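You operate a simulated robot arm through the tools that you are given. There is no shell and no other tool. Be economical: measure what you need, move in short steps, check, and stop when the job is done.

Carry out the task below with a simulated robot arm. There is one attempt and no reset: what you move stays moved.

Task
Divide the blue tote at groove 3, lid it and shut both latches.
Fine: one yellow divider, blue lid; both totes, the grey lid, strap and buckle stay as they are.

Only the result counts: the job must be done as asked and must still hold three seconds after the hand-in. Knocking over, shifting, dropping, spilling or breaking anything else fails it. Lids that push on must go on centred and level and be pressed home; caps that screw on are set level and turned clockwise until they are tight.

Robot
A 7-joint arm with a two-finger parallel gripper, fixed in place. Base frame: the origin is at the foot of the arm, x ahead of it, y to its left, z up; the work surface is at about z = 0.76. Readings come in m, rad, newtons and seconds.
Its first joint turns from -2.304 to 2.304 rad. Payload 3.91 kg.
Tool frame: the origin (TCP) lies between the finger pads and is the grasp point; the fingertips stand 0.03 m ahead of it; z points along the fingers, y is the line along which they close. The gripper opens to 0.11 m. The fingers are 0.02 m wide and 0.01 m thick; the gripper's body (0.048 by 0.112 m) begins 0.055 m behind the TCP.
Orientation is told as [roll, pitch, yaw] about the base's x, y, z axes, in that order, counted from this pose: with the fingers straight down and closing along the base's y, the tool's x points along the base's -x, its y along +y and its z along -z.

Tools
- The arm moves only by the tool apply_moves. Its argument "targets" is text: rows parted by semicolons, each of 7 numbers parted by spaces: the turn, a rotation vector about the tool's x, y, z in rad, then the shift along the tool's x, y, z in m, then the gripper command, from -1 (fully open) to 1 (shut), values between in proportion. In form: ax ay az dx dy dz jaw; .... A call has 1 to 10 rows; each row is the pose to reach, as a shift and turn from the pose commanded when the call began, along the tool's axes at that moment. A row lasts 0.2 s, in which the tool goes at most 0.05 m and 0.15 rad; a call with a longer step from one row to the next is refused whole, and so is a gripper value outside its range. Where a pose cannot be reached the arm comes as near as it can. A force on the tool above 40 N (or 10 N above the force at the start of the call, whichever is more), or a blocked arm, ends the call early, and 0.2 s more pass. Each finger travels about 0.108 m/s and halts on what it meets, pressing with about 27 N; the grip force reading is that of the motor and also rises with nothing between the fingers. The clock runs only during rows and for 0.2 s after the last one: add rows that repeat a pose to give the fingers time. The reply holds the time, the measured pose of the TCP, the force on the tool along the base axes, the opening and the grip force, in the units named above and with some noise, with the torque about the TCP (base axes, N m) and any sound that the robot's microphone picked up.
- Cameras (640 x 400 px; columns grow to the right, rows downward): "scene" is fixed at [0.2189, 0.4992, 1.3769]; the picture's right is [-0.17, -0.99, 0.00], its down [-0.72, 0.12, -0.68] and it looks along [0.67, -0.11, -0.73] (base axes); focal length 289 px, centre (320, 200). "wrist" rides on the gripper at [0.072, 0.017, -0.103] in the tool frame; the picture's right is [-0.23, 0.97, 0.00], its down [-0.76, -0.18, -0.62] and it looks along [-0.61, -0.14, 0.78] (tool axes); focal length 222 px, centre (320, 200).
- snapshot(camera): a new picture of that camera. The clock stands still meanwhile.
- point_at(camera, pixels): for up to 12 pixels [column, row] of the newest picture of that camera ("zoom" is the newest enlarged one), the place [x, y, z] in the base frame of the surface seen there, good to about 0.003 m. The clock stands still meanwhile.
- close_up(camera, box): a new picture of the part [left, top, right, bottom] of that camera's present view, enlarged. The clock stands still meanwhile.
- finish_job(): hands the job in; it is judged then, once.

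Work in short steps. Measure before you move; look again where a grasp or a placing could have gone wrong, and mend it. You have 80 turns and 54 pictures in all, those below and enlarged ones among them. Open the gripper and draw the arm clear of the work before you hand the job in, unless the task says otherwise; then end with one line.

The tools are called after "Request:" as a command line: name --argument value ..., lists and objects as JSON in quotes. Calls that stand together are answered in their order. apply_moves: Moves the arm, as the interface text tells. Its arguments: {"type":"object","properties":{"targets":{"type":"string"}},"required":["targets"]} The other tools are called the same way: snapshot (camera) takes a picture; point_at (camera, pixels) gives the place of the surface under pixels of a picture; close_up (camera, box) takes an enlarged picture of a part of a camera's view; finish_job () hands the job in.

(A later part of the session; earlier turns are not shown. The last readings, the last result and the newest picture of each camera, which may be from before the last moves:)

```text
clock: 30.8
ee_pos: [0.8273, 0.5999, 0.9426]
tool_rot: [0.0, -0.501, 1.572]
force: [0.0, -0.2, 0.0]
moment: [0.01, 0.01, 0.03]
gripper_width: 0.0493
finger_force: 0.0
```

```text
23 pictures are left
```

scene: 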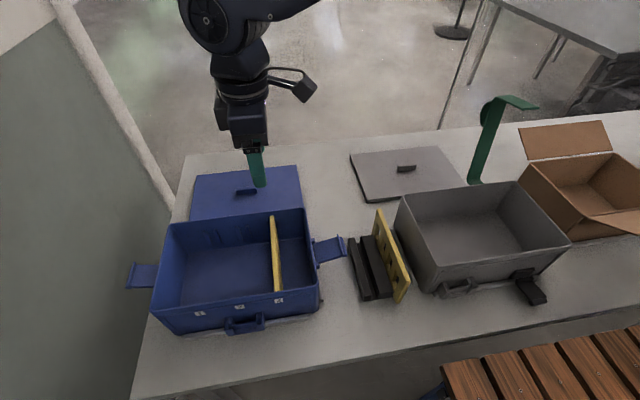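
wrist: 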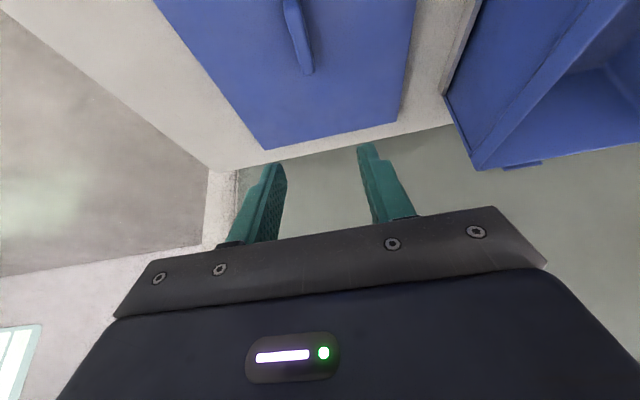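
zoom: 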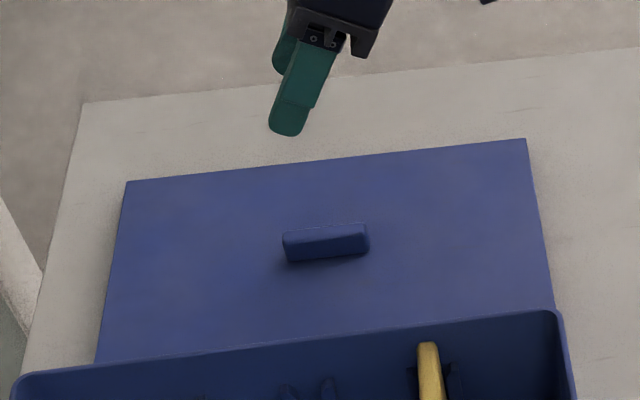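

The pose is reached. The handle shows at zoom (283–369, 222–262), so I'll measure it and the lid corners.

Request:
point_at --camera "zoom" --pixels '[[290, 235], [362, 227], [325, 233], [325, 245], [290, 250], [362, 245], [325, 228], [129, 184], [524, 142], [97, 358], [552, 305], [325, 275]]'

Request:
point_at --camera "wrist" --pixels '[[303, 70], [288, 5], [300, 40], [293, 40], [308, 45], [268, 146], [395, 120], [412, 10], [455, 105], [180, 30], [250, 205]]'

```text
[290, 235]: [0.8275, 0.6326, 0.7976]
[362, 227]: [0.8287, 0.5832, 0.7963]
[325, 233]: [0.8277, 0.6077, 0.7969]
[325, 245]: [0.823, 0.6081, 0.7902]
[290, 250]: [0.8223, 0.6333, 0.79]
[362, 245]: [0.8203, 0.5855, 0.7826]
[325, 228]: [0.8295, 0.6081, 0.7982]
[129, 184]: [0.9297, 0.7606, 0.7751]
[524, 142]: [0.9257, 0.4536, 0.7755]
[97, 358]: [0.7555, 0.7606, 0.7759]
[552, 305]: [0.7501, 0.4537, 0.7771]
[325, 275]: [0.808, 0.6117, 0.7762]
```

```text
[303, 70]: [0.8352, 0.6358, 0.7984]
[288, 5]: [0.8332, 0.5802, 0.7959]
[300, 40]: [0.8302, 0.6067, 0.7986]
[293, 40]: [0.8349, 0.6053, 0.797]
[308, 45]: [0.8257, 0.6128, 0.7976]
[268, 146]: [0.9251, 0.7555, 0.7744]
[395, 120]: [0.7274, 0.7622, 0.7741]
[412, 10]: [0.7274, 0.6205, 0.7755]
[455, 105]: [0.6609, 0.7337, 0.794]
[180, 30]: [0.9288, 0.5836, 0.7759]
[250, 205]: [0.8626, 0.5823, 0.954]
```

Handle centre is at (0.829, 0.608), top 0.798, and the lid spans x 0.727–0.929, y 0.454–0.761. I'll descend onto the handle to TCP z≈0.812, staying just above the lid surface, watching force.

Request:
apply_moves --targets "0 0 0 0.0258 -0.001 0.0429 0.1; 0 0 0 0.0497 -0.001 0.0868 0.1; 0 0 0 0.0593 -0.001 0.1043 0.1; 0 0 0 0.0641 -0.001 0.1131 0.1; 0 0 0 0.0641 -0.001 0.1131 0.1"

Request:
close_up --camera "scene" --box '[200, 150, 290, 210]'

```text
clock: 32.0
ee_pos: [0.8279, 0.5965, 0.8144]
tool_rot: [0.0, -0.501, 1.572]
force: [0.2, 0.1, -0.6]
moment: [0.03, -0.01, -0.01]
gripper_width: 0.0494
finger_force: 0.0
```

```text
6.67 times, centred on (245, 180) of scene
```

zoom: 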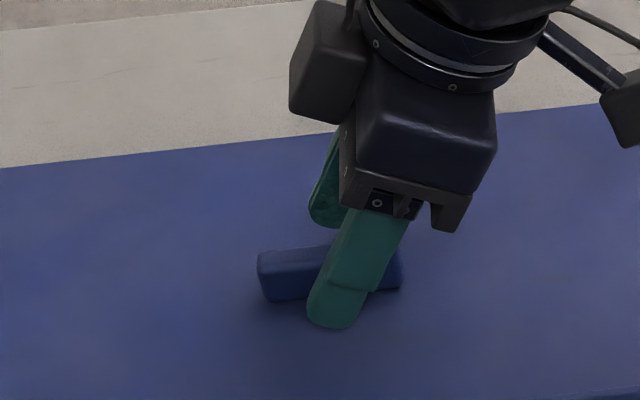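

The fingers straddle the handle near its middle. I'll lower 0.003 more and close.

Request:
apply_moves --targets "0 0 0 0.0014 0 0.0026 0.1; 0 0 0 0.0014 0 0.0026 0.4; 0 0 0 0.0014 0 0.0026 0.7; 0 0 0 0.0014 0 0.0026 1; 0 0 0 0.0014 0 0.0026 1; 0 0 0 0.0014 0 0.0026 1"

```text
clock: 33.4
ee_pos: [0.8286, 0.5971, 0.813]
tool_rot: [0.0, -0.498, 1.572]
force: [1.0, 0.7, 0.1]
moment: [0.02, -0.01, -0.05]
gripper_width: 0.0138
finger_force: 26.9
```

The handle is gripped at 0.0138 m. I'll lift straight up 0.16 and check.

Request:
apply_moves --targets "0 0 0 -0.0048 0 -0.0088 1; 0 0 0 -0.0096 0 -0.0176 1; 0 0 0 -0.0192 0 -0.0351 1; 0 0 0 -0.0384 0 -0.0702 1; 0 0 0 -0.0575 0 -0.1053 1; 0 0 0 -0.0767 0 -0.1404 1; 0 0 0 -0.0767 0 -0.1404 1"

Request:
close_up --camera "scene" --box '[150, 80, 330, 240]'

```text
clock: 35.0
ee_pos: [0.8282, 0.5964, 0.9701]
tool_rot: [0.001, -0.499, 1.571]
force: [-0.2, -0.3, 0.0]
moment: [-0.01, -0.01, 0.0]
gripper_width: 0.0
finger_force: 26.7
```

```text
2.50 times, centred on (240, 160) of scene
```

zoom: 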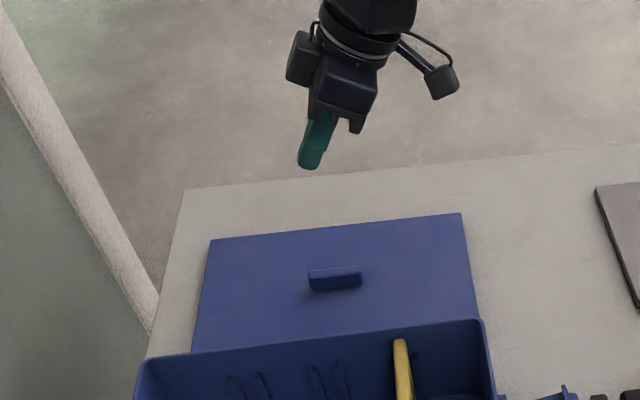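

The lid slipped out; the pads held too little of the handle. I'll check whether the lid moved, then retry with less tilt and a deeper grip.

Request:
point_at --camera "zoom" --pixels '[[314, 275], [358, 270], [336, 274], [336, 284], [212, 241], [459, 215], [478, 318], [195, 350]]'

Request:
apply_moves --targets "0 0.1 0 0 0 0 0.4; 0 0.2 0 0 0 0 0.1; 0 0.3 0 0 0 0 0.1; 0 0.35 0 0 0 0 0.1; 0 0.35 0 0 0 0 0.1"

```text
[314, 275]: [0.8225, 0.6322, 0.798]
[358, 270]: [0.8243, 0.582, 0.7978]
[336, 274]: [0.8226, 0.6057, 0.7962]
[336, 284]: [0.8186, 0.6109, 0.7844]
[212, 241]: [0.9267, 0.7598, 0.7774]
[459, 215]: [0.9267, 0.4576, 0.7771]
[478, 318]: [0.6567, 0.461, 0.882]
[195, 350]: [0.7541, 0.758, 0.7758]
```

```text
clock: 36.2
ee_pos: [0.8274, 0.5963, 0.9726]
tool_rot: [0.0, -0.147, 1.571]
force: [0.2, 0.4, 0.2]
moment: [0.01, -0.01, -0.02]
gripper_width: 0.0494
finger_force: 0.1
```

The lid is essentially unmoved. With tilt now 0.15 rad I'll descend to just above full depth and check that the pose is reachable.

Request:
apply_moves --targets "0 0 0 -0.0026 0 0.0409 0.1; 0 0 0 0.0034 0 0.0804 0.1; 0 0 0 0.0093 0 0.12 0.1; 0 0 0 0.0138 0 0.1496 0.1; 0 0 0 0.0149 0 0.1565 0.1; 0 0 0 0.0149 0 0.1565 0.1"

Request:
close_up --camera "scene" --box '[200, 150, 290, 210]'

```text
clock: 37.6
ee_pos: [0.8273, 0.6056, 0.8139]
tool_rot: [-0.001, -0.149, 1.571]
force: [-0.1, 0.2, 0.2]
moment: [0.03, -0.01, 0.0]
gripper_width: 0.0494
finger_force: 0.0
```

```text
6.67 times, centred on (245, 180) of scene
```

zoom: 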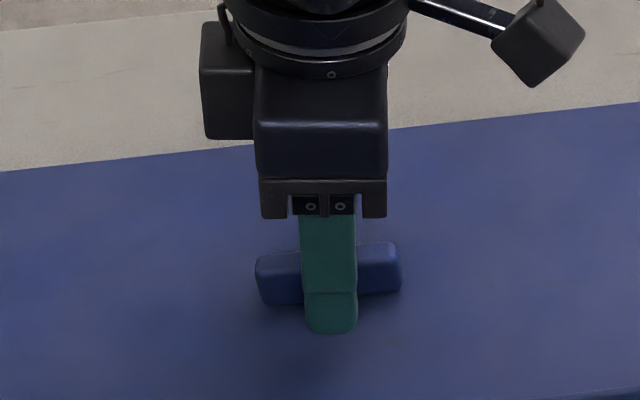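

Reachable and centred on the handle. I'll creep down until the tips touch the lid top, then close.

Request:
apply_moves --targets "0 0 0 0.0003 0 0.002 0.1; 0 0 0 0.0006 0 0.004 0.1; 0 0 0 0.0009 0 0.006 0.1; 0 0 0 0.0009 0 0.006 0.1"

```text
clock: 38.6
ee_pos: [0.828, 0.6053, 0.8086]
tool_rot: [0.001, -0.149, 1.571]
force: [0.3, 0.3, 1.0]
moment: [-0.02, -0.03, -0.04]
gripper_width: 0.0499
finger_force: 0.0
```

Request:
apply_moves --targets "0 0 0 0.0003 0 0.002 0.1; 0 0 0 0.0005 0 0.0035 0.1; 0 0 0 0.0005 0 0.0035 0.1"

```text
clock: 39.4
ee_pos: [0.8277, 0.6048, 0.8058]
tool_rot: [-0.003, -0.152, 1.569]
force: [-1.8, -4.5, 19.0]
moment: [-0.22, 0.26, 0.05]
gripper_width: 0.0499
finger_force: 0.1
```

The tips touch the lid (19 N). I'll back off 1.5 mm and close with time to settle.

Request:
apply_moves --targets "0 0 0 -0.0002 0 -0.0015 0.1; 0 0 0 -0.0002 0 -0.0015 0.4; 0 0 0 -0.0002 0 -0.0015 0.7; 0 0 0 -0.0002 0 -0.0015 1; 0 0 0 -0.0002 0 -0.0015 1; 0 0 0 -0.0002 0 -0.0015 1; 0 0 0 -0.0002 0 -0.0015 1"

Request:
apply_moves --targets "0 0 0 0 0 -0.003 1; 0 0 0 0 0 -0.006 1; 0 0 0 0 0 -0.01 1; 0 0 0 0 0 -0.015 1; 0 0 0 0 0 -0.015 1"

```text
clock: 41.0
ee_pos: [0.8268, 0.6059, 0.8068]
tool_rot: [-0.001, -0.151, 1.572]
force: [-4.3, -0.1, 9.3]
moment: [-0.06, 0.09, 0.04]
gripper_width: 0.0135
finger_force: 26.8
```

```text
clock: 42.2
ee_pos: [0.8273, 0.6024, 0.8204]
tool_rot: [0.0, -0.15, 1.57]
force: [-0.3, -0.4, -2.5]
moment: [-0.01, -0.01, -0.02]
gripper_width: 0.0138
finger_force: 26.9
```

Held: the tool carries about 2.5 N at 0.0138 m opening. I'll lift gently by 0.15 and look.

Request:
apply_moves --targets "0 0 0 -0.0007 0 -0.005 1; 0 0 0 -0.0022 0 -0.0148 1; 0 0 0 -0.0045 0 -0.0297 1; 0 0 0 -0.0075 0 -0.0494 1; 0 0 0 -0.0112 0 -0.0742 1; 0 0 0 -0.015 0 -0.0989 1; 0 0 0 -0.0187 0 -0.1236 1; 0 0 0 -0.0217 0 -0.1434 1; 0 0 0 -0.0224 0 -0.1483 1; 0 0 0 -0.0224 0 -0.1483 1"

Request:
close_up --camera "scene" --box '[140, 90, 340, 250]'

```text
clock: 44.4
ee_pos: [0.8279, 0.602, 0.9709]
tool_rot: [0.0, -0.15, 1.571]
force: [-0.3, 0.0, -2.6]
moment: [0.0, 0.02, 0.01]
gripper_width: 0.0133
finger_force: 27.1
```

```text
2.50 times, centred on (240, 170) of scene
```

zoom: 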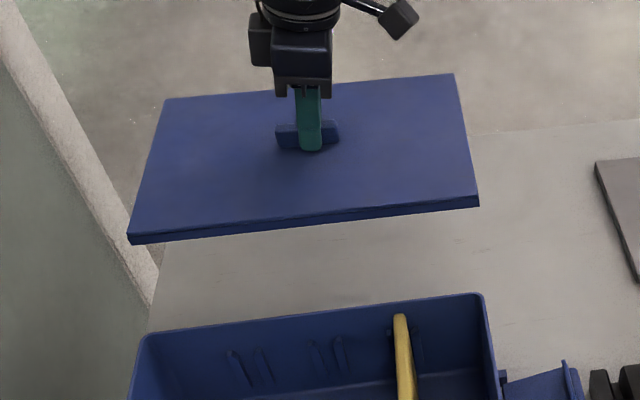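

Lifted and apparently level. I'll measure the corners for level and offset to the hand.

Request:
point_at --camera "zoom" --pixels '[[167, 102], [452, 76], [131, 232], [476, 195], [300, 213], [300, 221], [200, 180], [420, 150], [330, 180], [220, 110], [131, 240], [476, 204]]'

```text
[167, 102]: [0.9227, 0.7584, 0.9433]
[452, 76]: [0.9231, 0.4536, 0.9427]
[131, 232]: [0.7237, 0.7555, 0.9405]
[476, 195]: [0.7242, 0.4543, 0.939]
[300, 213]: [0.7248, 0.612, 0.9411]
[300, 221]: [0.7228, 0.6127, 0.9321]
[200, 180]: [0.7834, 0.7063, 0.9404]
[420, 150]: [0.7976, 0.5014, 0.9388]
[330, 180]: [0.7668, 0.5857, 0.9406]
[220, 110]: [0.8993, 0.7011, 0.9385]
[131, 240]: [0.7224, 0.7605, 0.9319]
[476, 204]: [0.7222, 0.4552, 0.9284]
```

The lid hangs level, centre about (0.824, 0.606), top 0.941. I'll carry it −0.263 in x over the tote (centre about (0.560, 0.608)) at this height.

Request:
apply_moves --targets "0 0 0 0 0.01 -0.005 1; 0 0 0 0 0.035 -0.01 1; 0 0 0 0 0.07 -0.01 1; 0 0 0 0 0.11 -0.01 1; 0 0 0 0 0.15 -0.01 1; 0 0 0 0 0.19 -0.01 1; 0 0 0 -0.002 0.225 -0.01 1; 0 0 0 -0.002 0.25 -0.01 1; 0 0 0 -0.002 0.262 -0.01 1; 0 0 0 -0.002 0.263 -0.01 1"

Request:
close_up --camera "scene" --box '[120, 170, 360, 350]'

```text
clock: 46.6
ee_pos: [0.5638, 0.6025, 0.9815]
tool_rot: [0.0, -0.149, 1.571]
force: [0.4, 0.9, -2.1]
moment: [-0.04, 0.01, -0.02]
gripper_width: 0.0137
finger_force: 27.1
```

```text
2.22 times, centred on (240, 260) of scene
```

zoom: 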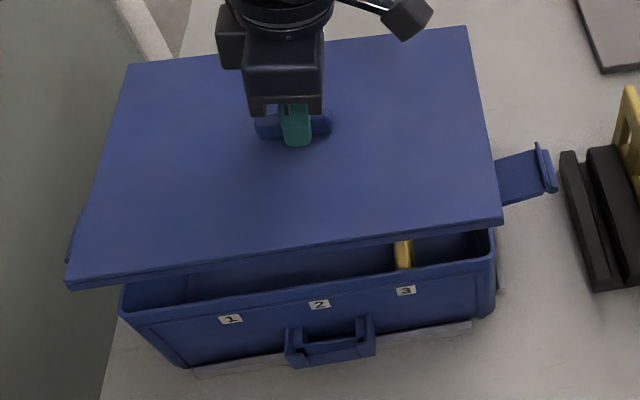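

Request:
point_at --camera "zoom" --pixels '[[131, 66], [466, 29], [72, 276], [500, 217], [285, 247], [123, 312], [135, 322], [492, 262], [495, 250], [320, 282], [320, 291], [488, 245]]'

```text
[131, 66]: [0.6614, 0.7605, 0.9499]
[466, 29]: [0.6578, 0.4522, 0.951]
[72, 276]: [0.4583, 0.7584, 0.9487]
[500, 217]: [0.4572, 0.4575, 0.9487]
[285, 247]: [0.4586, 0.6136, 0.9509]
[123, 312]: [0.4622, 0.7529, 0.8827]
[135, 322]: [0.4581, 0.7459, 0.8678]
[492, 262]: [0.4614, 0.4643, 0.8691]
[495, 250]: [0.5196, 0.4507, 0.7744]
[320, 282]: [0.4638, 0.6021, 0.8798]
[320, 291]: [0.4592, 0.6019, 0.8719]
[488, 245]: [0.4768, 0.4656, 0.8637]
```

Lid centre is (0.559, 0.607) against tote centre (0.560, 0.608). I'll shift +0.001 in both and lower so the plug is just above the rim.

Request:
apply_moves --targets "0 0 0 -0.001 -0.001 0 1; 0 0 0 0.002 -0.001 0.02 1; 0 0 0 0.005 -0.001 0.04 1; 0 0 0 0.0063 -0.001 0.0485 1; 0 0 0 0.0063 -0.001 0.0485 1"

Request:
close_up --camera "scene" --box '[120, 180, 360, 350]'

```text
clock: 47.8
ee_pos: [0.5648, 0.6048, 0.9321]
tool_rot: [0.0, -0.15, 1.573]
force: [-1.1, -0.6, -1.9]
moment: [0.01, 0.04, 0.01]
gripper_width: 0.0137
finger_force: 27.1
```

```text
2.35 times, centred on (240, 265) of scene
```

zoom: 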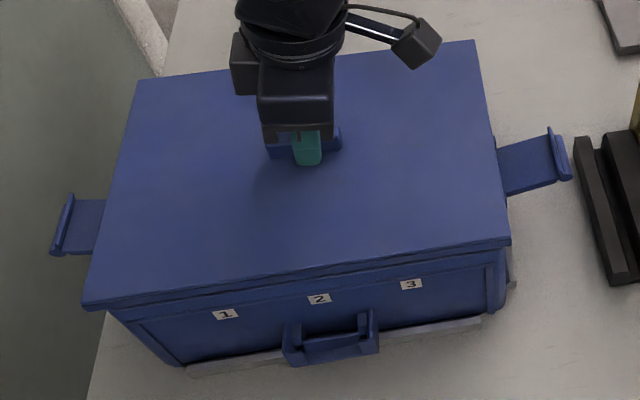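

Request:
point_at --camera "zoom" --pixels '[[138, 83], [474, 43], [87, 301], [508, 240], [300, 269], [505, 280], [118, 320], [499, 258], [300, 288], [122, 180], [492, 140]]'

```text
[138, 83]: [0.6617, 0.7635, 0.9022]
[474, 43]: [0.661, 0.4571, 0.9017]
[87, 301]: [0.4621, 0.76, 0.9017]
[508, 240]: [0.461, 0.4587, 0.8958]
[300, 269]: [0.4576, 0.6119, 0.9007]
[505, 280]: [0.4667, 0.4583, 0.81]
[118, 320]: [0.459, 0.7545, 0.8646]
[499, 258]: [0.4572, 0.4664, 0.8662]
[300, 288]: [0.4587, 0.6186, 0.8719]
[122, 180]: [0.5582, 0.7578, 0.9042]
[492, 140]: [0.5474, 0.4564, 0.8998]
```

Lid centre is now about (0.561, 0.609), top 0.901, within a millimetre of the tote centre. I'll trim slightly and creep down until contact.

Request:
apply_moves --targets "0 0 0 0.001 0.0005 0.003 1; 0 0 0 0.0015 0.0005 0.006 1; 0 0 0 0.002 0.0005 0.009 1; 0 0 0 0.0024 0.0005 0.012 1; 0 0 0 0.0024 0.0005 0.012 1"

```text
clock: 49.0
ee_pos: [0.5647, 0.6036, 0.9205]
tool_rot: [-0.003, -0.152, 1.571]
force: [5.2, 0.4, 17.6]
moment: [-0.36, 0.77, -0.22]
gripper_width: 0.0143
finger_force: 27.1
```

Contact at 18 N with the lid top near 0.889. I'll look at the seating.

Request:
close_up --camera "scene" --box '[120, 180, 360, 340]'

```text
2.50 times, centred on (240, 260) of scene
```

zoom: 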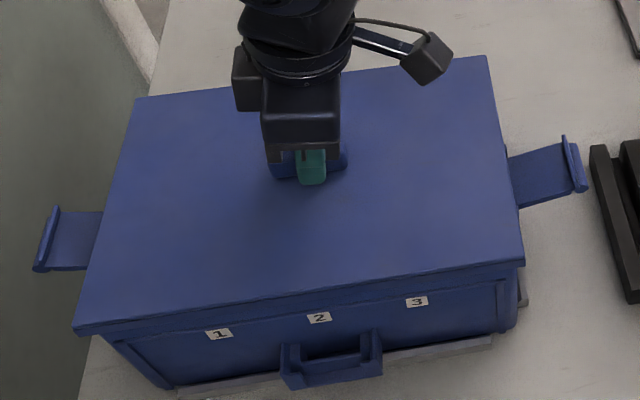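

Request:
point_at --camera "zoom" --pixels '[[140, 101], [485, 59], [80, 326], [520, 261], [300, 293], [300, 285], [110, 210], [505, 150], [200, 150], [430, 120], [180, 270], [450, 240]]'

```text
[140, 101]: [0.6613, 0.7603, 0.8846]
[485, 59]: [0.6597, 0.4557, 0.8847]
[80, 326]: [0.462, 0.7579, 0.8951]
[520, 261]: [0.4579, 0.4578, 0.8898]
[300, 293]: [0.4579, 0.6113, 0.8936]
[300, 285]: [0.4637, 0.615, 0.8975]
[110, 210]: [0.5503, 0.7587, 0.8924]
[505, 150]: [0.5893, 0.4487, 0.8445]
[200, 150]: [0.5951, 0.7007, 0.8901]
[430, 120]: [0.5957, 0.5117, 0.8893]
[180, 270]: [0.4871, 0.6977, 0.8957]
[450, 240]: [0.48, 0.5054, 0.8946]
```

The near edge (0.895) sits higher than the far edge (0.885), and force +x says the near side of the plug is on the near rim. I'll lift 8 mm, shift +0.0015 in x and lower again.

Request:
apply_moves --targets "0 0 0 -0.0012 0 -0.008 1; 0 0 0 -0.0012 -0.0015 -0.008 1; 0 0 0 -0.0012 -0.0015 -0.008 1; 0 0 0 -0.0006 -0.0015 -0.004 1; 0 0 0 0 -0.0015 0 1; 0 0 0 0.0002 -0.0015 0.002 1; 0 0 0 0.0002 -0.0015 0.002 1"

Request:
close_up --camera "scene" --box '[120, 180, 360, 340]'

```text
clock: 50.8
ee_pos: [0.5669, 0.6041, 0.922]
tool_rot: [-0.001, -0.153, 1.571]
force: [0.8, 1.2, 6.9]
moment: [-0.51, 0.78, -0.07]
gripper_width: 0.0144
finger_force: 26.9
stopped in row 7: the force on the tool passed its limit at 41 N (the readings are from after the stop); the commanded pose is now the measured one
```

```text
2.50 times, centred on (240, 260) of scene
```

zoom: 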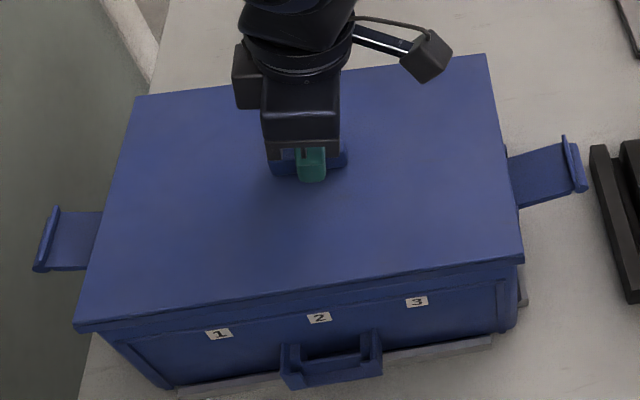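

Request:
point_at --camera "zoom" --pixels '[[140, 99], [484, 57], [82, 323], [519, 258], [200, 150], [430, 120], [180, 270], [450, 240], [300, 282], [300, 100], [120, 180], [300, 302]]'

```text
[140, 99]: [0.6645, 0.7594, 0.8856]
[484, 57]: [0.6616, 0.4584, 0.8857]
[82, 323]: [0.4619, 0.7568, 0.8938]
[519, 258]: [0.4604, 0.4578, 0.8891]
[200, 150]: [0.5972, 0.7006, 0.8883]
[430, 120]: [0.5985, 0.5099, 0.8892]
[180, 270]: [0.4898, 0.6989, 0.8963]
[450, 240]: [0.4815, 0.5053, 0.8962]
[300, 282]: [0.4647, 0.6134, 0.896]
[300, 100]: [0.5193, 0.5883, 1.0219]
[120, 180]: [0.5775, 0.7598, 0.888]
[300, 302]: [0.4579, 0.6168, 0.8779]
```

The near side is still high (0.896 vs 0.887), and the moments place the contact near (0.46, 0.53). I'll zoom in on the near-edge gap.

Request:
close_up --camera "scene" --box '[200, 270, 330, 325]'

```text
4.92 times, centred on (265, 298) of scene
```

zoom: 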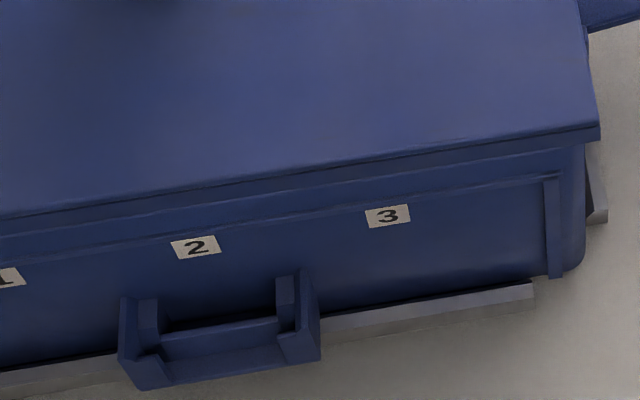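

Request:
point_at --camera "zoom" --pixels '[[400, 152], [400, 156], [400, 161], [400, 166], [400, 172], [400, 185], [595, 124], [595, 132], [575, 148], [590, 60], [200, 182], [200, 192]]'

```text
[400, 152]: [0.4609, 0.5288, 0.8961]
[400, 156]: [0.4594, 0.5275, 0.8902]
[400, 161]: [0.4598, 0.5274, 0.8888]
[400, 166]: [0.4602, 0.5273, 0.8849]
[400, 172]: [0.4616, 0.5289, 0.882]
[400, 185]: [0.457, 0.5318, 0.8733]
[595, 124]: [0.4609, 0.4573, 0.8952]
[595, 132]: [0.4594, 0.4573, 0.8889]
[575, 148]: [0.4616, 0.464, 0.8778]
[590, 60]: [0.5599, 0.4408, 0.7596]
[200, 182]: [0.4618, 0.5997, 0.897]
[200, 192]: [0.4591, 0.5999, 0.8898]
```

The near edge is ~7 mm above the rim while the far edge is seated, and x is aligned within ~1 mm, so this looks like press-fit resistance. I'll release the handle, rise, straighten the tool and close the fingers above the near edge to press it home.

Request:
apply_moves --targets "0 0 0 0 0 0 0.6; 0 0 0 0 0 0 0.2; 0 0 0 0 0 0 0.2; 0 0 0 -0.001 0 -0.02 0.2; 0 0 0 -0.006 0 -0.05 0.2; 0 0.075 0 -0.01 0.01 -0.07 0.5; 0 0.15 0 -0.01 0.045 -0.07 1; 0 0.15 0 -0.014 0.085 -0.07 1; 0 0.15 0 -0.014 0.087 -0.07 1; 0 0.15 0 -0.014 0.087 -0.07 1"

Request:
close_up --camera "scene" --box '[120, 180, 360, 340]'

```text
clock: 53.0
ee_pos: [0.4791, 0.6078, 0.9915]
tool_rot: [-0.001, -0.002, 1.57]
force: [0.1, 0.2, 0.9]
moment: [-0.01, -0.01, 0.02]
gripper_width: 0.0
finger_force: 27.4
```

```text
2.50 times, centred on (240, 260) of scene
```

zoom: 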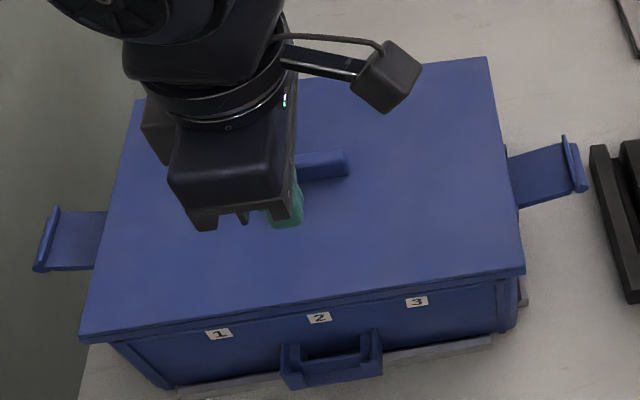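

The near edge appears to have dropped by itself on release. I'll measure the level again.

Request:
point_at --camera "zoom" --pixels '[[140, 102], [485, 60], [84, 334], [520, 268], [430, 120], [180, 290], [450, 250], [350, 290], [350, 298], [420, 180], [130, 200], [350, 303]]'

```text
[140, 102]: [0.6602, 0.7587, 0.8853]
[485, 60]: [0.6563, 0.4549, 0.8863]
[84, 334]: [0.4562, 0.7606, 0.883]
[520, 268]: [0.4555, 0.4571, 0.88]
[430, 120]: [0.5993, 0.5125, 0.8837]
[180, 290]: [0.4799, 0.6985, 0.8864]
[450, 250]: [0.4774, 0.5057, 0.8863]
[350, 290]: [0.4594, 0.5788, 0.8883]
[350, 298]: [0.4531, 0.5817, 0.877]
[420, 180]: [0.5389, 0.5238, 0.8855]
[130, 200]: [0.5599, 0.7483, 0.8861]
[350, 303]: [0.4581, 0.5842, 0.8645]
```

The lid dropped level (about 0.886 everywhere), x 0.457–0.660. I'll press it home at the near edge with closed fingers.

Request:
apply_moves --targets "0 0 0 0 0 0.03 1; 0 0 0 0 0 0.06 1; 0 0 0 0 0 0.07 1; 0 0 0 0 0 0.074 1; 0 0 0 0 0 0.076 1; 0 0 0 0 0 0.078 1; 0 0 0 0 0 0.080 1"

```text
clock: 54.7
ee_pos: [0.481, 0.6079, 0.9143]
tool_rot: [-0.004, -0.005, 1.57]
force: [-1.2, -3.2, 12.8]
moment: [-0.23, 0.06, -0.13]
gripper_width: 0.0
finger_force: 27.1
stopped in row 7: the force on the tool passed its limit at 43 N (the readings are from after the stop); the commanded pose is now the measured one
```

Firm stop at 43 N with the tip at 0.884. I'll do the same at the far edge (x≈0.638), passing above the handle.

Request:
apply_moves --targets "0 0 0 0 0 -0.03 1; 0 0 0 0 0 -0.06 1; 0 0 0 0 -0.04 -0.06 1; 0 0 0 0 -0.08 -0.06 1; 0 0 0 0 -0.12 -0.06 1; 0 0 0 0 -0.157 -0.06 1; 0 0 0 0 -0.157 -0.06 1; 0 0 0 0 -0.157 -0.02 1; 0 0 0 0 -0.157 -0.005 1; 0 0 0 0 -0.157 0 1"

Request:
apply_moves --targets "0 0 0 0 0 0.002 1; 0 0 0 0 0 0.004 1; 0 0 0 0 0 0.006 1; 0 0 0 0 0 0.008 1"

```text
clock: 56.9
ee_pos: [0.6377, 0.6081, 0.916]
tool_rot: [-0.004, -0.005, 1.572]
force: [-0.7, -1.7, 5.9]
moment: [-0.11, 0.04, 0.03]
gripper_width: 0.0002
finger_force: 27.2
```

```text
clock: 57.6
ee_pos: [0.6382, 0.6099, 0.9147]
tool_rot: [-0.007, -0.01, 1.572]
force: [-1.6, -0.1, 10.6]
moment: [-0.13, 0.06, 0.08]
gripper_width: 0.0
finger_force: 27.3
stopped in row 3: the force on the tool passed its limit at 44 N (the readings are from after the stop); the commanded pose is now the measured one
```

Both presses stop at the same height (tip 0.8845), so the lid is home. I'll raise and look at the right latch closely.

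Request:
apply_moves --targets "0 0 0 0 0 -0.04 0.6; 0 0 0 0 0 -0.085 0; 0 0 0 0 0 -0.085 -0.45"

Request:
close_up --camera "scene" --box '[295, 220, 360, 270]'

```text
clock: 58.4
ee_pos: [0.6367, 0.6078, 0.9974]
tool_rot: [-0.004, -0.009, 1.57]
force: [0.4, 1.3, 0.7]
moment: [-0.01, 0.01, 0.0]
gripper_width: 0.0798
finger_force: 0.1
```

```text
8.00 times, centred on (328, 245) of scene
```

zoom: 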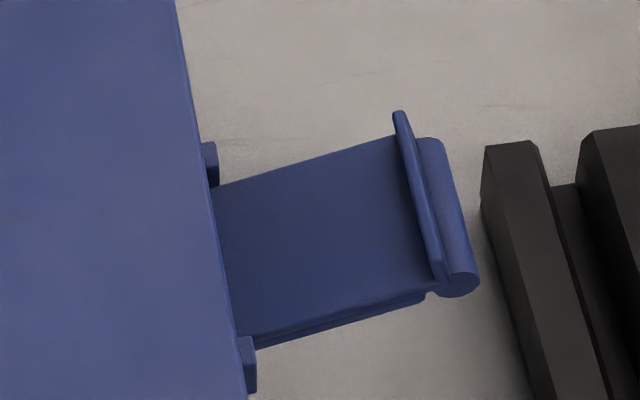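

I'll measure the flap: side edges, lip, end bead.

Request:
point_at --camera "zoom" --pixels '[[300, 168], [320, 310], [400, 115], [437, 275], [430, 145], [462, 285], [440, 200], [415, 200], [380, 210], [240, 240], [212, 170], [247, 365]]'

```text
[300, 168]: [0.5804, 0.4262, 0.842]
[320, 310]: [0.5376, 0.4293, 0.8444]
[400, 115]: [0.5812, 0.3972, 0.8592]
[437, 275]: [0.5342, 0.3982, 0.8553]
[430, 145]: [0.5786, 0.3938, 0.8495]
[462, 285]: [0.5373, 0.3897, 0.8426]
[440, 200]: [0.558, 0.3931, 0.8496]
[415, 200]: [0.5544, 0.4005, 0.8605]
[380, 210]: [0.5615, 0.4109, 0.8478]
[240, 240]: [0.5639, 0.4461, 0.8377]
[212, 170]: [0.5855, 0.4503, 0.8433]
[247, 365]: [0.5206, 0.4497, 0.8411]
```

The right flap spans x 0.535–0.582 with lip at y 0.398 and bead at y 0.393, hinged near (y 0.451, z 0.838). My plan is to pinch its side edges at the bead with the fingers closing along x, and swing it up about the hinge. I'll move above it first.

Request:
apply_moves --targets "0 0 0 0.04 0.02 0 -0.27; 0 0 0 0.08 0.04 0 -0.27; 0 0 0 0.12 0.06 0 -0.27; 0 0 0 0.165 0.0787 0 -0.27; 0 0 0 0.2 0.0787 0.01 -0.27; 0 0 0 0.214 0.0787 0.04 -0.27; 0 0 0 0.214 0.0787 0.08 -0.27; 0 0 0 0.214 0.0787 0.1 -0.27; 0 0 0 0.214 0.0787 0.1 -0.27"

Request:
snapshot --camera "wrist"

```text
clock: 60.4
ee_pos: [0.5589, 0.3953, 0.8952]
tool_rot: [-0.007, -0.006, 1.571]
force: [0.6, 0.0, 0.0]
moment: [-0.01, -0.01, 0.01]
gripper_width: 0.0697
finger_force: 0.1
```

```text
11 pictures are left
```

wrist: 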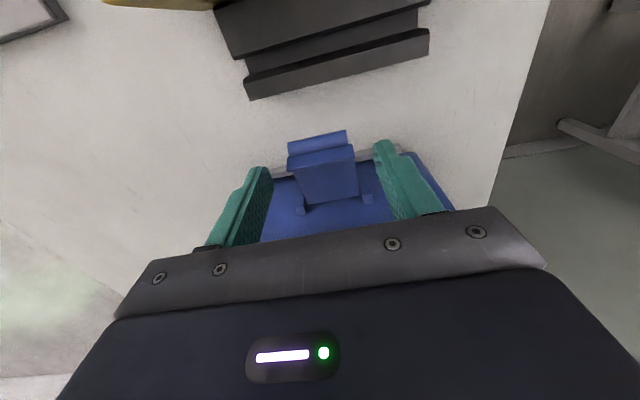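

The flap is centred between the fingers. I'll descend 0.025 and close on its edges.

Request:
apply_moves --targets "0 0 0 0.001 0 0.015 -0.1; 0 0 0 0.001 0 0.025 0; 0 0 0 0.001 0 0.025 0.1; 0 0 0 0.001 0 0.025 0.2; 0 0 0 0.001 0 0.025 0.3; 0 0 0 0.001 0 0.025 0.3"

```text
clock: 61.8
ee_pos: [0.5601, 0.3957, 0.8696]
tool_rot: [-0.007, -0.01, 1.571]
force: [5.1, 1.8, 8.4]
moment: [0.19, -0.24, -0.07]
gripper_width: 0.0555
finger_force: 26.9
```

The fingers stopped at 0.0555 m on the flap's bead, pressing. I'll swing it along the hinge arc to about 55° first, and check.

Request:
apply_moves --targets "0 0 0 -0.0018 0 -0.007 0.3; 0 0 0 -0.0045 0 -0.0144 0.4; 0 0 0 -0.0083 0 -0.021 0.4; 0 0 0 -0.0127 0 -0.0272 0.4; 0 0 0 -0.018 0 -0.0325 0.4; 0 0 0 -0.0238 0 -0.0374 0.4; 0 0 0 -0.0238 0 -0.0374 0.4"

Request:
snapshot --camera "scene"

```text
clock: 63.4
ee_pos: [0.5585, 0.4186, 0.9088]
tool_rot: [-0.006, -0.011, 1.571]
force: [0.2, 1.9, -5.0]
moment: [-0.12, -0.06, 0.16]
gripper_width: 0.0499
finger_force: 27.1
```

```text
10 pictures are left
```

scene: 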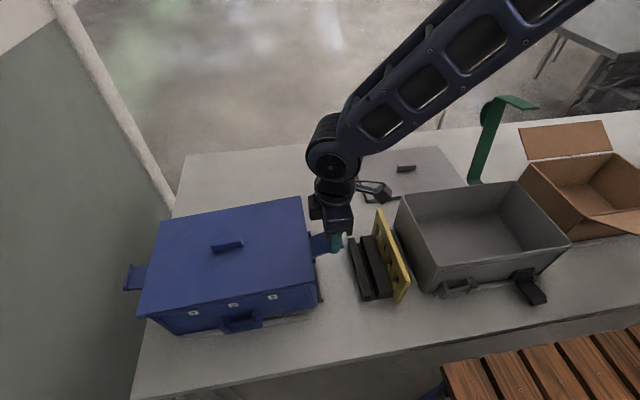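

Request:
point_at --camera "scene" --pixels '[[316, 243], [321, 241], [326, 240], [319, 249], [324, 247], [328, 236], [336, 243]]'

```text
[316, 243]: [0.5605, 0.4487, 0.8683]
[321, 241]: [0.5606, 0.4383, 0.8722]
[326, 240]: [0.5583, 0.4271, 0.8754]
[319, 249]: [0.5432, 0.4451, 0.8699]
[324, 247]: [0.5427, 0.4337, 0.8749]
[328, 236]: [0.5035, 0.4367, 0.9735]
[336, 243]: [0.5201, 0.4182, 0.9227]
```

The tote's right side has been lifted: label 3 moved from (278,300) to (273,297), and the flap has kept its angle. The clamped pads lock the flap, so I'll retrace exactly to set the tote back down.

Request:
apply_moves --targets "0 0 0 0.0058 0 0.0049 0.4; 0 0 0 0.0111 0 0.0102 0.4; 0 0 0 0.0155 0 0.0164 0.4; 0 0 0 0.0193 0 0.023 0.4; 0 0 0 0.022 0 0.0304 0.4; 0 0 0 0.0238 0 0.0364 0.4; 0 0 0 0.0238 0 0.0364 0.4"

```text
clock: 65.0
ee_pos: [0.5602, 0.3936, 0.8723]
tool_rot: [-0.007, -0.008, 1.571]
force: [0.0, 4.7, 16.8]
moment: [0.03, -0.02, 0.05]
gripper_width: 0.0497
finger_force: 27.6
```

Back down with a contact force of 17 N. I'll open the fingers and look at the tote's position.

Request:
apply_moves --targets "0 0 0 0 0 0 0.1; 0 0 0 0 0 0 -0.27; 0 0 0 0 0 0 -0.27; 0 0 0 0 0 -0.03 -0.27; 0 0 0 0 0 -0.06 -0.27"

Request:
close_up --camera "scene" --box '[120, 180, 360, 340]'

```text
clock: 66.2
ee_pos: [0.559, 0.3941, 0.9335]
tool_rot: [-0.003, -0.007, 1.571]
force: [-0.8, -0.2, -0.5]
moment: [-0.02, 0.02, 0.02]
gripper_width: 0.0696
finger_force: 0.0
```

```text
2.50 times, centred on (240, 260) of scene
```

zoom: 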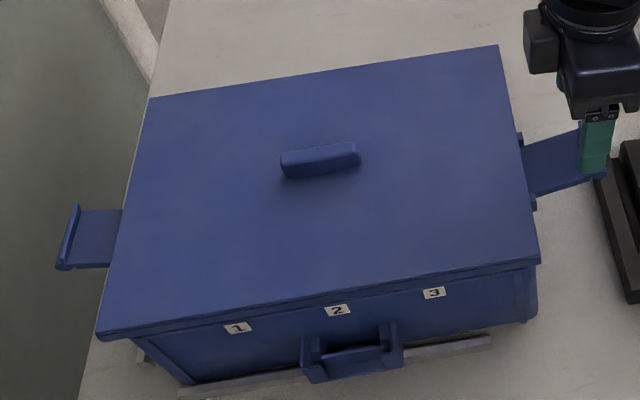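

The tote moved about 1.5 cm toward −y (label 2 at 338 vs 319) and may be resting on the right stop strip. I'll measure it.

Request:
point_at --camera "zoom" --pixels '[[152, 100], [495, 50], [102, 330], [535, 258], [180, 290], [450, 250], [430, 120], [338, 310], [434, 293], [238, 328], [145, 355], [480, 343]]'

Request:
point_at --camera "zoom" --pixels '[[195, 380], [525, 318], [538, 310], [290, 375], [440, 350], [400, 360], [115, 240], [90, 240], [65, 240], [560, 160], [535, 200], [530, 315]]'

```text
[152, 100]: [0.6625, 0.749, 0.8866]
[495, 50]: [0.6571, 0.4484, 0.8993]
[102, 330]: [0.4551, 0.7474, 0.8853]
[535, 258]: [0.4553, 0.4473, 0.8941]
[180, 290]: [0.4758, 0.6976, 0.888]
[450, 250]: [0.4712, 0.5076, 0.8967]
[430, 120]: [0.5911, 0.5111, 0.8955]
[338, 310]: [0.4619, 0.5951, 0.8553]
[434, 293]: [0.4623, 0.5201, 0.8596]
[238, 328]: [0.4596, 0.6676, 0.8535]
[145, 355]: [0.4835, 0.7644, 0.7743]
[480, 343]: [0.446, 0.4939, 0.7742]
```

```text
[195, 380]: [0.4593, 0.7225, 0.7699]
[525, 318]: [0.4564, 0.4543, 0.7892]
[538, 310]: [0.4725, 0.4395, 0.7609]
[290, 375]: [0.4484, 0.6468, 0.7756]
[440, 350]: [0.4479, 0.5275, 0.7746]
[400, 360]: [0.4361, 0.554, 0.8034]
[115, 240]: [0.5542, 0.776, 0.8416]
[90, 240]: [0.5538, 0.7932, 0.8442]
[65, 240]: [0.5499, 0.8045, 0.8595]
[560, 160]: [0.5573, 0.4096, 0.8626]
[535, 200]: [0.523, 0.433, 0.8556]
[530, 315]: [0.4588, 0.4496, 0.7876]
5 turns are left
```

Only 5 turns remain, so I'll batch the calls. First I push the tote back +y into its nest with the two open fingers straddling the right latch (final finger face y≈0.457). Then I retreat, turn the tool to yaw 0 with the fingers pitched forward, and check with a picture and points on the lid.

Request:
apply_moves --targets "0 0 0 0 0 0.02 -1; 0 0 0 0 0 0.05 -1; 0 0 0 0 0 0.065 -1; 0 0 0 -0.025 0 0.065 -1; 0 0 0 -0.04 0 0.065 -1; 0 0 0 -0.045 0 0.065 -1; 0 0 0 -0.049 0 0.065 -1; 0 0 0 -0.052 0 0.065 -1; 0 0 0 -0.0535 0 0.065 -1; 0 0 0 -0.0535 0 0.065 -1"

Request:
apply_moves --targets "0 0 0 0.025 0 0 -1; 0 0 0 0.05 0 0 -0.5; 0 0 0 0.05 0 -0.05 0; 0 0 0 0.05 0 -0.1 0.5; 0 0 0 0.05 0.03 -0.13 1; 0 0 0 0.05 0.06 -0.15 1"

Request:
apply_moves --targets "0 0 0.15 0 0 0 1; 0 0 0.3 0 0 0 1; 0 0 0.45 0 0 0 1; 0 0 0.6 0 0 0 1; 0 0 0.75 0 0 0 1; 0 0 0.9 0 0 0 1; 0 0 1.05 0 0 0 1; 0 0 1.2 0 0 0 1; 0 0 1.35 0 0 0 1; 0 0 1.5 0 0 0 1"

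Request:
apply_moves --targets "0 0 0.0708 0 0 0 1; 0 0 0.0708 0 0 0 1"

Request:
apply_moves --targets "0 -0.15 0 0 0 0 1; 0 -0.3 0 0 0 0 1; 0 -0.45 0 0 0 0 1; 0 -0.6 0 0 0 0 1; 0 -0.75 0 0 0 0 1; 0 -0.9 0 0 0 0 1; 0 -0.9 0 0 0 0 1"

Request:
close_up --camera "scene" --box '[120, 180, 360, 340]'

Request:
point_at --camera "zoom" --pixels '[[180, 290], [450, 250], [430, 120], [180, 130], [319, 318], [516, 262], [90, 328], [545, 180], [70, 240], [575, 170], [50, 240], [530, 190]]'

```text
clock: 68.4
ee_pos: [0.5603, 0.4467, 0.8673]
tool_rot: [-0.007, -0.007, 1.572]
force: [0.6, -3.4, 0.0]
moment: [0.04, -0.02, 0.0]
gripper_width: 0.11
finger_force: 0.1
```

```text
clock: 69.8
ee_pos: [0.5, 0.3962, 1.0169]
tool_rot: [-0.004, -0.009, 1.568]
force: [0.7, 0.3, -0.3]
moment: [-0.03, 0.02, 0.03]
gripper_width: 0.0
finger_force: 26.9
```

```text
clock: 72.0
ee_pos: [0.4996, 0.3975, 1.0167]
tool_rot: [0.009, -0.005, 0.066]
force: [-0.8, 0.2, 0.9]
moment: [0.0, 0.0, 0.01]
gripper_width: 0.0
finger_force: 26.4
```

```text
clock: 72.6
ee_pos: [0.4994, 0.3969, 1.017]
tool_rot: [0.009, -0.007, -0.002]
force: [-0.1, 0.1, -0.4]
moment: [0.01, -0.02, 0.0]
gripper_width: 0.0002
finger_force: 26.9
```

```text
clock: 74.2
ee_pos: [0.4987, 0.3978, 1.0168]
tool_rot: [0.013, -0.908, -0.012]
force: [-0.4, 0.6, 0.3]
moment: [0.02, 0.04, 0.0]
gripper_width: 0.0
finger_force: 27.0
```

```text
2.50 times, centred on (240, 260) of scene
```

zoom: 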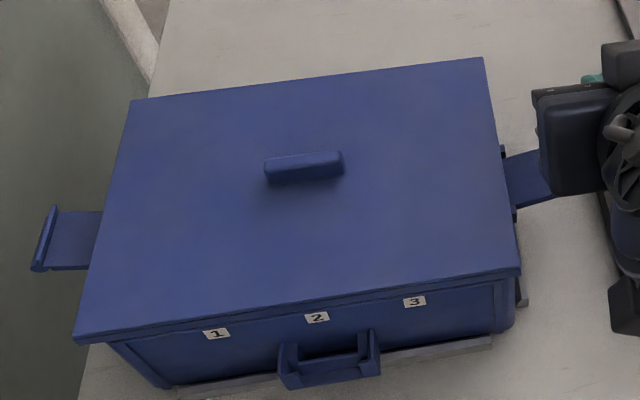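

```text
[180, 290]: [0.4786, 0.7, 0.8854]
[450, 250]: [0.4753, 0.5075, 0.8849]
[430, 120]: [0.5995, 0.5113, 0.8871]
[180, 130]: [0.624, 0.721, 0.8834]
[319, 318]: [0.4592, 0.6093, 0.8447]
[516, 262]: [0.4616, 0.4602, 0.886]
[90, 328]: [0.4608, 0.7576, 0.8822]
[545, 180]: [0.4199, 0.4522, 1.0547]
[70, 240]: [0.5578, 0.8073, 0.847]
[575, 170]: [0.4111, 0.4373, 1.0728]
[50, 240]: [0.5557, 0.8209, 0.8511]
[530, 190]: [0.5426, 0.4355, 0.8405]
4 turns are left
```

The tote is back in place and level (lid top 0.885, label 2 at (317,317), within 1 px). Now for the right latch: I straighten the tool, tilt 0.4 rad so the closed fingertips point toward +y, go down outside the bead, sweep up along the hinge arc and push inward, then retreat and look.

Request:
apply_moves --targets "0 0.15 0 0 0 0 1; 0 0.3 0 0 0 0 1; 0 0.45 0 0 0 0 1; 0 0.6 0 0 0 0 1; 0 0.75 0 0 0 0 1; 0 0.9 0 0 0 0 1; 0 0.9 0 0 0 0 1"

Request:
apply_moves --targets "-0.13 0 0 -0.02 -0.013 0.01 1; -0.26 0 0 -0.04 -0.027 0.02 1; -0.4 0 0 -0.059 -0.04 0.04 1; -0.4 0 0 -0.059 -0.04 0.075 1; -0.4 0 0 -0.059 -0.04 0.1 1; -0.4 0 0 -0.059 -0.04 0.125 1; -0.4 0 0 -0.059 -0.04 0.15 1; -0.4 0 0 -0.059 -0.04 0.167 1; -0.4 0 0 -0.059 -0.0265 0.167 1; -0.4 0 0 -0.059 -0.0265 0.167 1"

Request:
apply_moves --targets "0 0 0 0 0.0065 -0.0103 1; 0 0 0 0 0.0117 -0.0161 1; 0 0 0 0 0.0175 -0.0208 1; 0 0 0 0 0.0242 -0.0247 1; 0 0 0 0 0.0311 -0.0274 1; 0 0 0 0 0.0384 -0.0298 1; 0 0 0 0 0.0455 -0.0307 1; 0 0 0 0 0.0536 -0.031 1; 0 0 0 0 0.0635 -0.0296 1; 0 0 0 0 0.0732 -0.0266 1"

Request:
apply_moves --targets "0 0 0 0 0.0037 0.0016 1; 0 0 0 0 0.0074 0.0031 1; 0 0 0 0 0.011 0.0047 1; 0 0 0 0 0.011 0.0047 1"

Request:
apply_moves --targets "0 0 0 0 -0.03 -0.012 1; 0 0 0 0 -0.03 -0.06 1; 0 0 0 0 -0.03 -0.105 1; 0 0 0 0 -0.03 -0.15 1"

Request:
close_up --camera "scene" --box '[120, 180, 360, 340]'

Request:
point_at --camera "zoom" --pixels '[[180, 290], [450, 250], [430, 120], [319, 318], [505, 180], [500, 170], [515, 200], [530, 185], [550, 180], [70, 240], [50, 240], [40, 268]]'

```text
clock: 75.8
ee_pos: [0.4982, 0.3964, 1.0184]
tool_rot: [0.009, -0.003, -0.001]
force: [-0.4, -0.2, 0.1]
moment: [0.01, -0.04, 0.0]
gripper_width: 0.0
finger_force: 27.3
```

```text
clock: 78.0
ee_pos: [0.5591, 0.3722, 0.8507]
tool_rot: [0.408, -0.005, 0.0]
force: [0.6, 0.7, -0.6]
moment: [0.02, -0.02, 0.02]
gripper_width: 0.0
finger_force: 26.8
```

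```text
clock: 80.2
ee_pos: [0.5588, 0.4255, 0.9043]
tool_rot: [0.406, -0.006, -0.002]
force: [0.6, -26.0, 5.7]
moment: [-0.26, 0.0, -0.02]
gripper_width: 0.0
finger_force: 27.3
```

```text
clock: 80.5
ee_pos: [0.5599, 0.4253, 0.9029]
tool_rot: [0.403, -0.003, -0.005]
force: [-0.9, -20.1, 3.6]
moment: [-0.2, 0.02, 0.04]
gripper_width: 0.0002
finger_force: 27.0
stopped in row 1: the force on the tool passed its limit at 47 N (the readings are from after the stop); the commanded pose is now the measured one
```

```text
clock: 81.5
ee_pos: [0.5594, 0.3417, 1.0287]
tool_rot: [0.405, -0.004, -0.001]
force: [-0.2, 0.0, 0.1]
moment: [-0.01, 0.0, 0.01]
gripper_width: 0.0
finger_force: 27.1
```

```text
2.50 times, centred on (240, 260) of scene
```

zoom: 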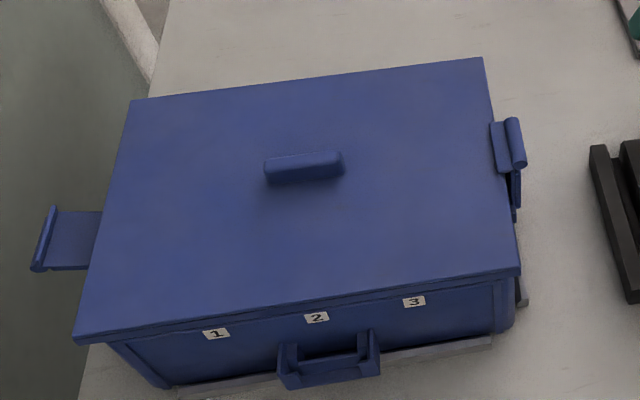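

```text
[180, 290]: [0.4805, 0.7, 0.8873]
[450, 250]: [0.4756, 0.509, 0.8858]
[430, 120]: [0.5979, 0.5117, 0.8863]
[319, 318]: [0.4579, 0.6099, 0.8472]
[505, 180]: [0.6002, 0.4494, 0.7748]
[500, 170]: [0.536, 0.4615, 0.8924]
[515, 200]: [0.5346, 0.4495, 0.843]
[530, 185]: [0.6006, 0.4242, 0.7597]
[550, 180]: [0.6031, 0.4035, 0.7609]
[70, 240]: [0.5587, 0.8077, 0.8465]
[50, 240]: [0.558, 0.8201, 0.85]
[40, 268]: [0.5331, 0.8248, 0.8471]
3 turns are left
```

The right latch is up with its hook over the lid (lip at (0.536, 0.4615, 0.892)), and the tote is unmoved. For the left latch, I mirror the approach: carry the tool over, pitch it forward 0.8 rad for reach, tilt the tips toward −y, and stop just above and outside the left bead so I can check reach.

Request:
apply_moves --targets "0.135 0 0 0 0.004 -0.009 1; 0.27 0 0 0 0.008 -0.018 1; 0.405 0 0 0 0.0117 -0.0276 1; 0.405 0 0 0 0.0117 -0.0276 1"

Request:
apply_moves --targets "0 0 0 0 0.045 0 1; 0 0 0 0 0.09 0 1; 0 0 0 0 0.135 0 1; 0 0 0 0 0.18 0 1; 0 0 0 0 0.225 0 1; 0 0 0 0 0.27 0 1; 0 0 0 0 0.315 0 1; 0 0 0 0 0.36 0 1; 0 0 0 0 0.405 0 1; 0 0 0 0 0.45 0 1"

Request:
apply_moves --targets "0 -0.14 0 0.002 0.015 0 1; 0 -0.28 0 0.004 0.03 0 1; 0 -0.42 0 0.006 0.045 0 1; 0 -0.56 0 0.009 0.0625 0 1; 0 -0.7 0 0.009 0.0625 0 1; 0 -0.8 0 0.009 0.0625 0 1; 0 -0.8 0 0.009 0.0625 0 1"

Request:
apply_moves --targets "0.093 0 -0.0957 0 0 0 1; 0.186 0 -0.191 0.0143 0 0.0139 1; 0.279 0 -0.287 0.0287 0 0.0279 1; 0.279 0 -0.287 0.0574 0 0.0558 1; 0.279 0 -0.287 0.086 0 0.0836 1; 0.279 0 -0.287 0.104 0 0.1011 1; 0.279 0 -0.287 0.1133 0 0.1101 1; 0.279 0 -0.287 0.1133 0 0.1101 1"

Request:
close_up --camera "scene" --box '[100, 200, 220, 300]'

Request:
point_at --camera "zoom" --pixels '[[170, 270], [130, 270], [110, 270], [90, 270], [100, 330], [120, 250], [140, 200], [150, 300]]'

```text
clock: 82.5
ee_pos: [0.5602, 0.3415, 1.0598]
tool_rot: [-0.001, -0.005, -0.004]
force: [0.5, -0.6, 0.6]
moment: [-0.02, 0.01, -0.01]
gripper_width: 0.0
finger_force: 27.3
```

```text
clock: 84.7
ee_pos: [0.5619, 0.7907, 1.0604]
tool_rot: [0.002, -0.005, -0.003]
force: [0.5, -0.1, 1.7]
moment: [0.04, 0.07, -0.01]
gripper_width: 0.0002
finger_force: 26.8
```

```text
clock: 86.3
ee_pos: [0.5508, 0.8531, 1.059]
tool_rot: [0.0, -0.806, -0.004]
force: [0.8, -0.7, 0.0]
moment: [0.01, 0.03, -0.01]
gripper_width: 0.0001
finger_force: 27.2
```

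```text
clock: 88.1
ee_pos: [0.5523, 0.854, 0.9012]
tool_rot: [-0.548, -0.725, 0.379]
force: [0.5, -0.5, 0.4]
moment: [0.01, 0.01, -0.02]
gripper_width: 0.0001
finger_force: 26.6
```

```text
4.00 times, centred on (160, 250) of scene
```

zoom: 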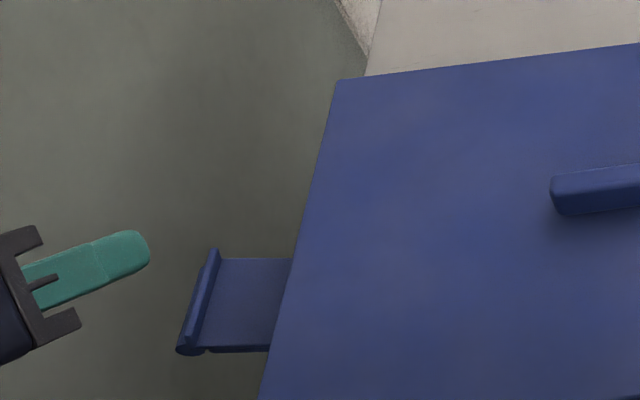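

```text
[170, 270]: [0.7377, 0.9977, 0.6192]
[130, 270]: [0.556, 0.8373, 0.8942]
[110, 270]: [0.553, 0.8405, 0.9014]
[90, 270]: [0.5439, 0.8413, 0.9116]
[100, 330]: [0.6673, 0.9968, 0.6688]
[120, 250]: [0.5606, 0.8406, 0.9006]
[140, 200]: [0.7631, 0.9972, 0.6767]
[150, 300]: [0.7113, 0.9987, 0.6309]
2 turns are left
```

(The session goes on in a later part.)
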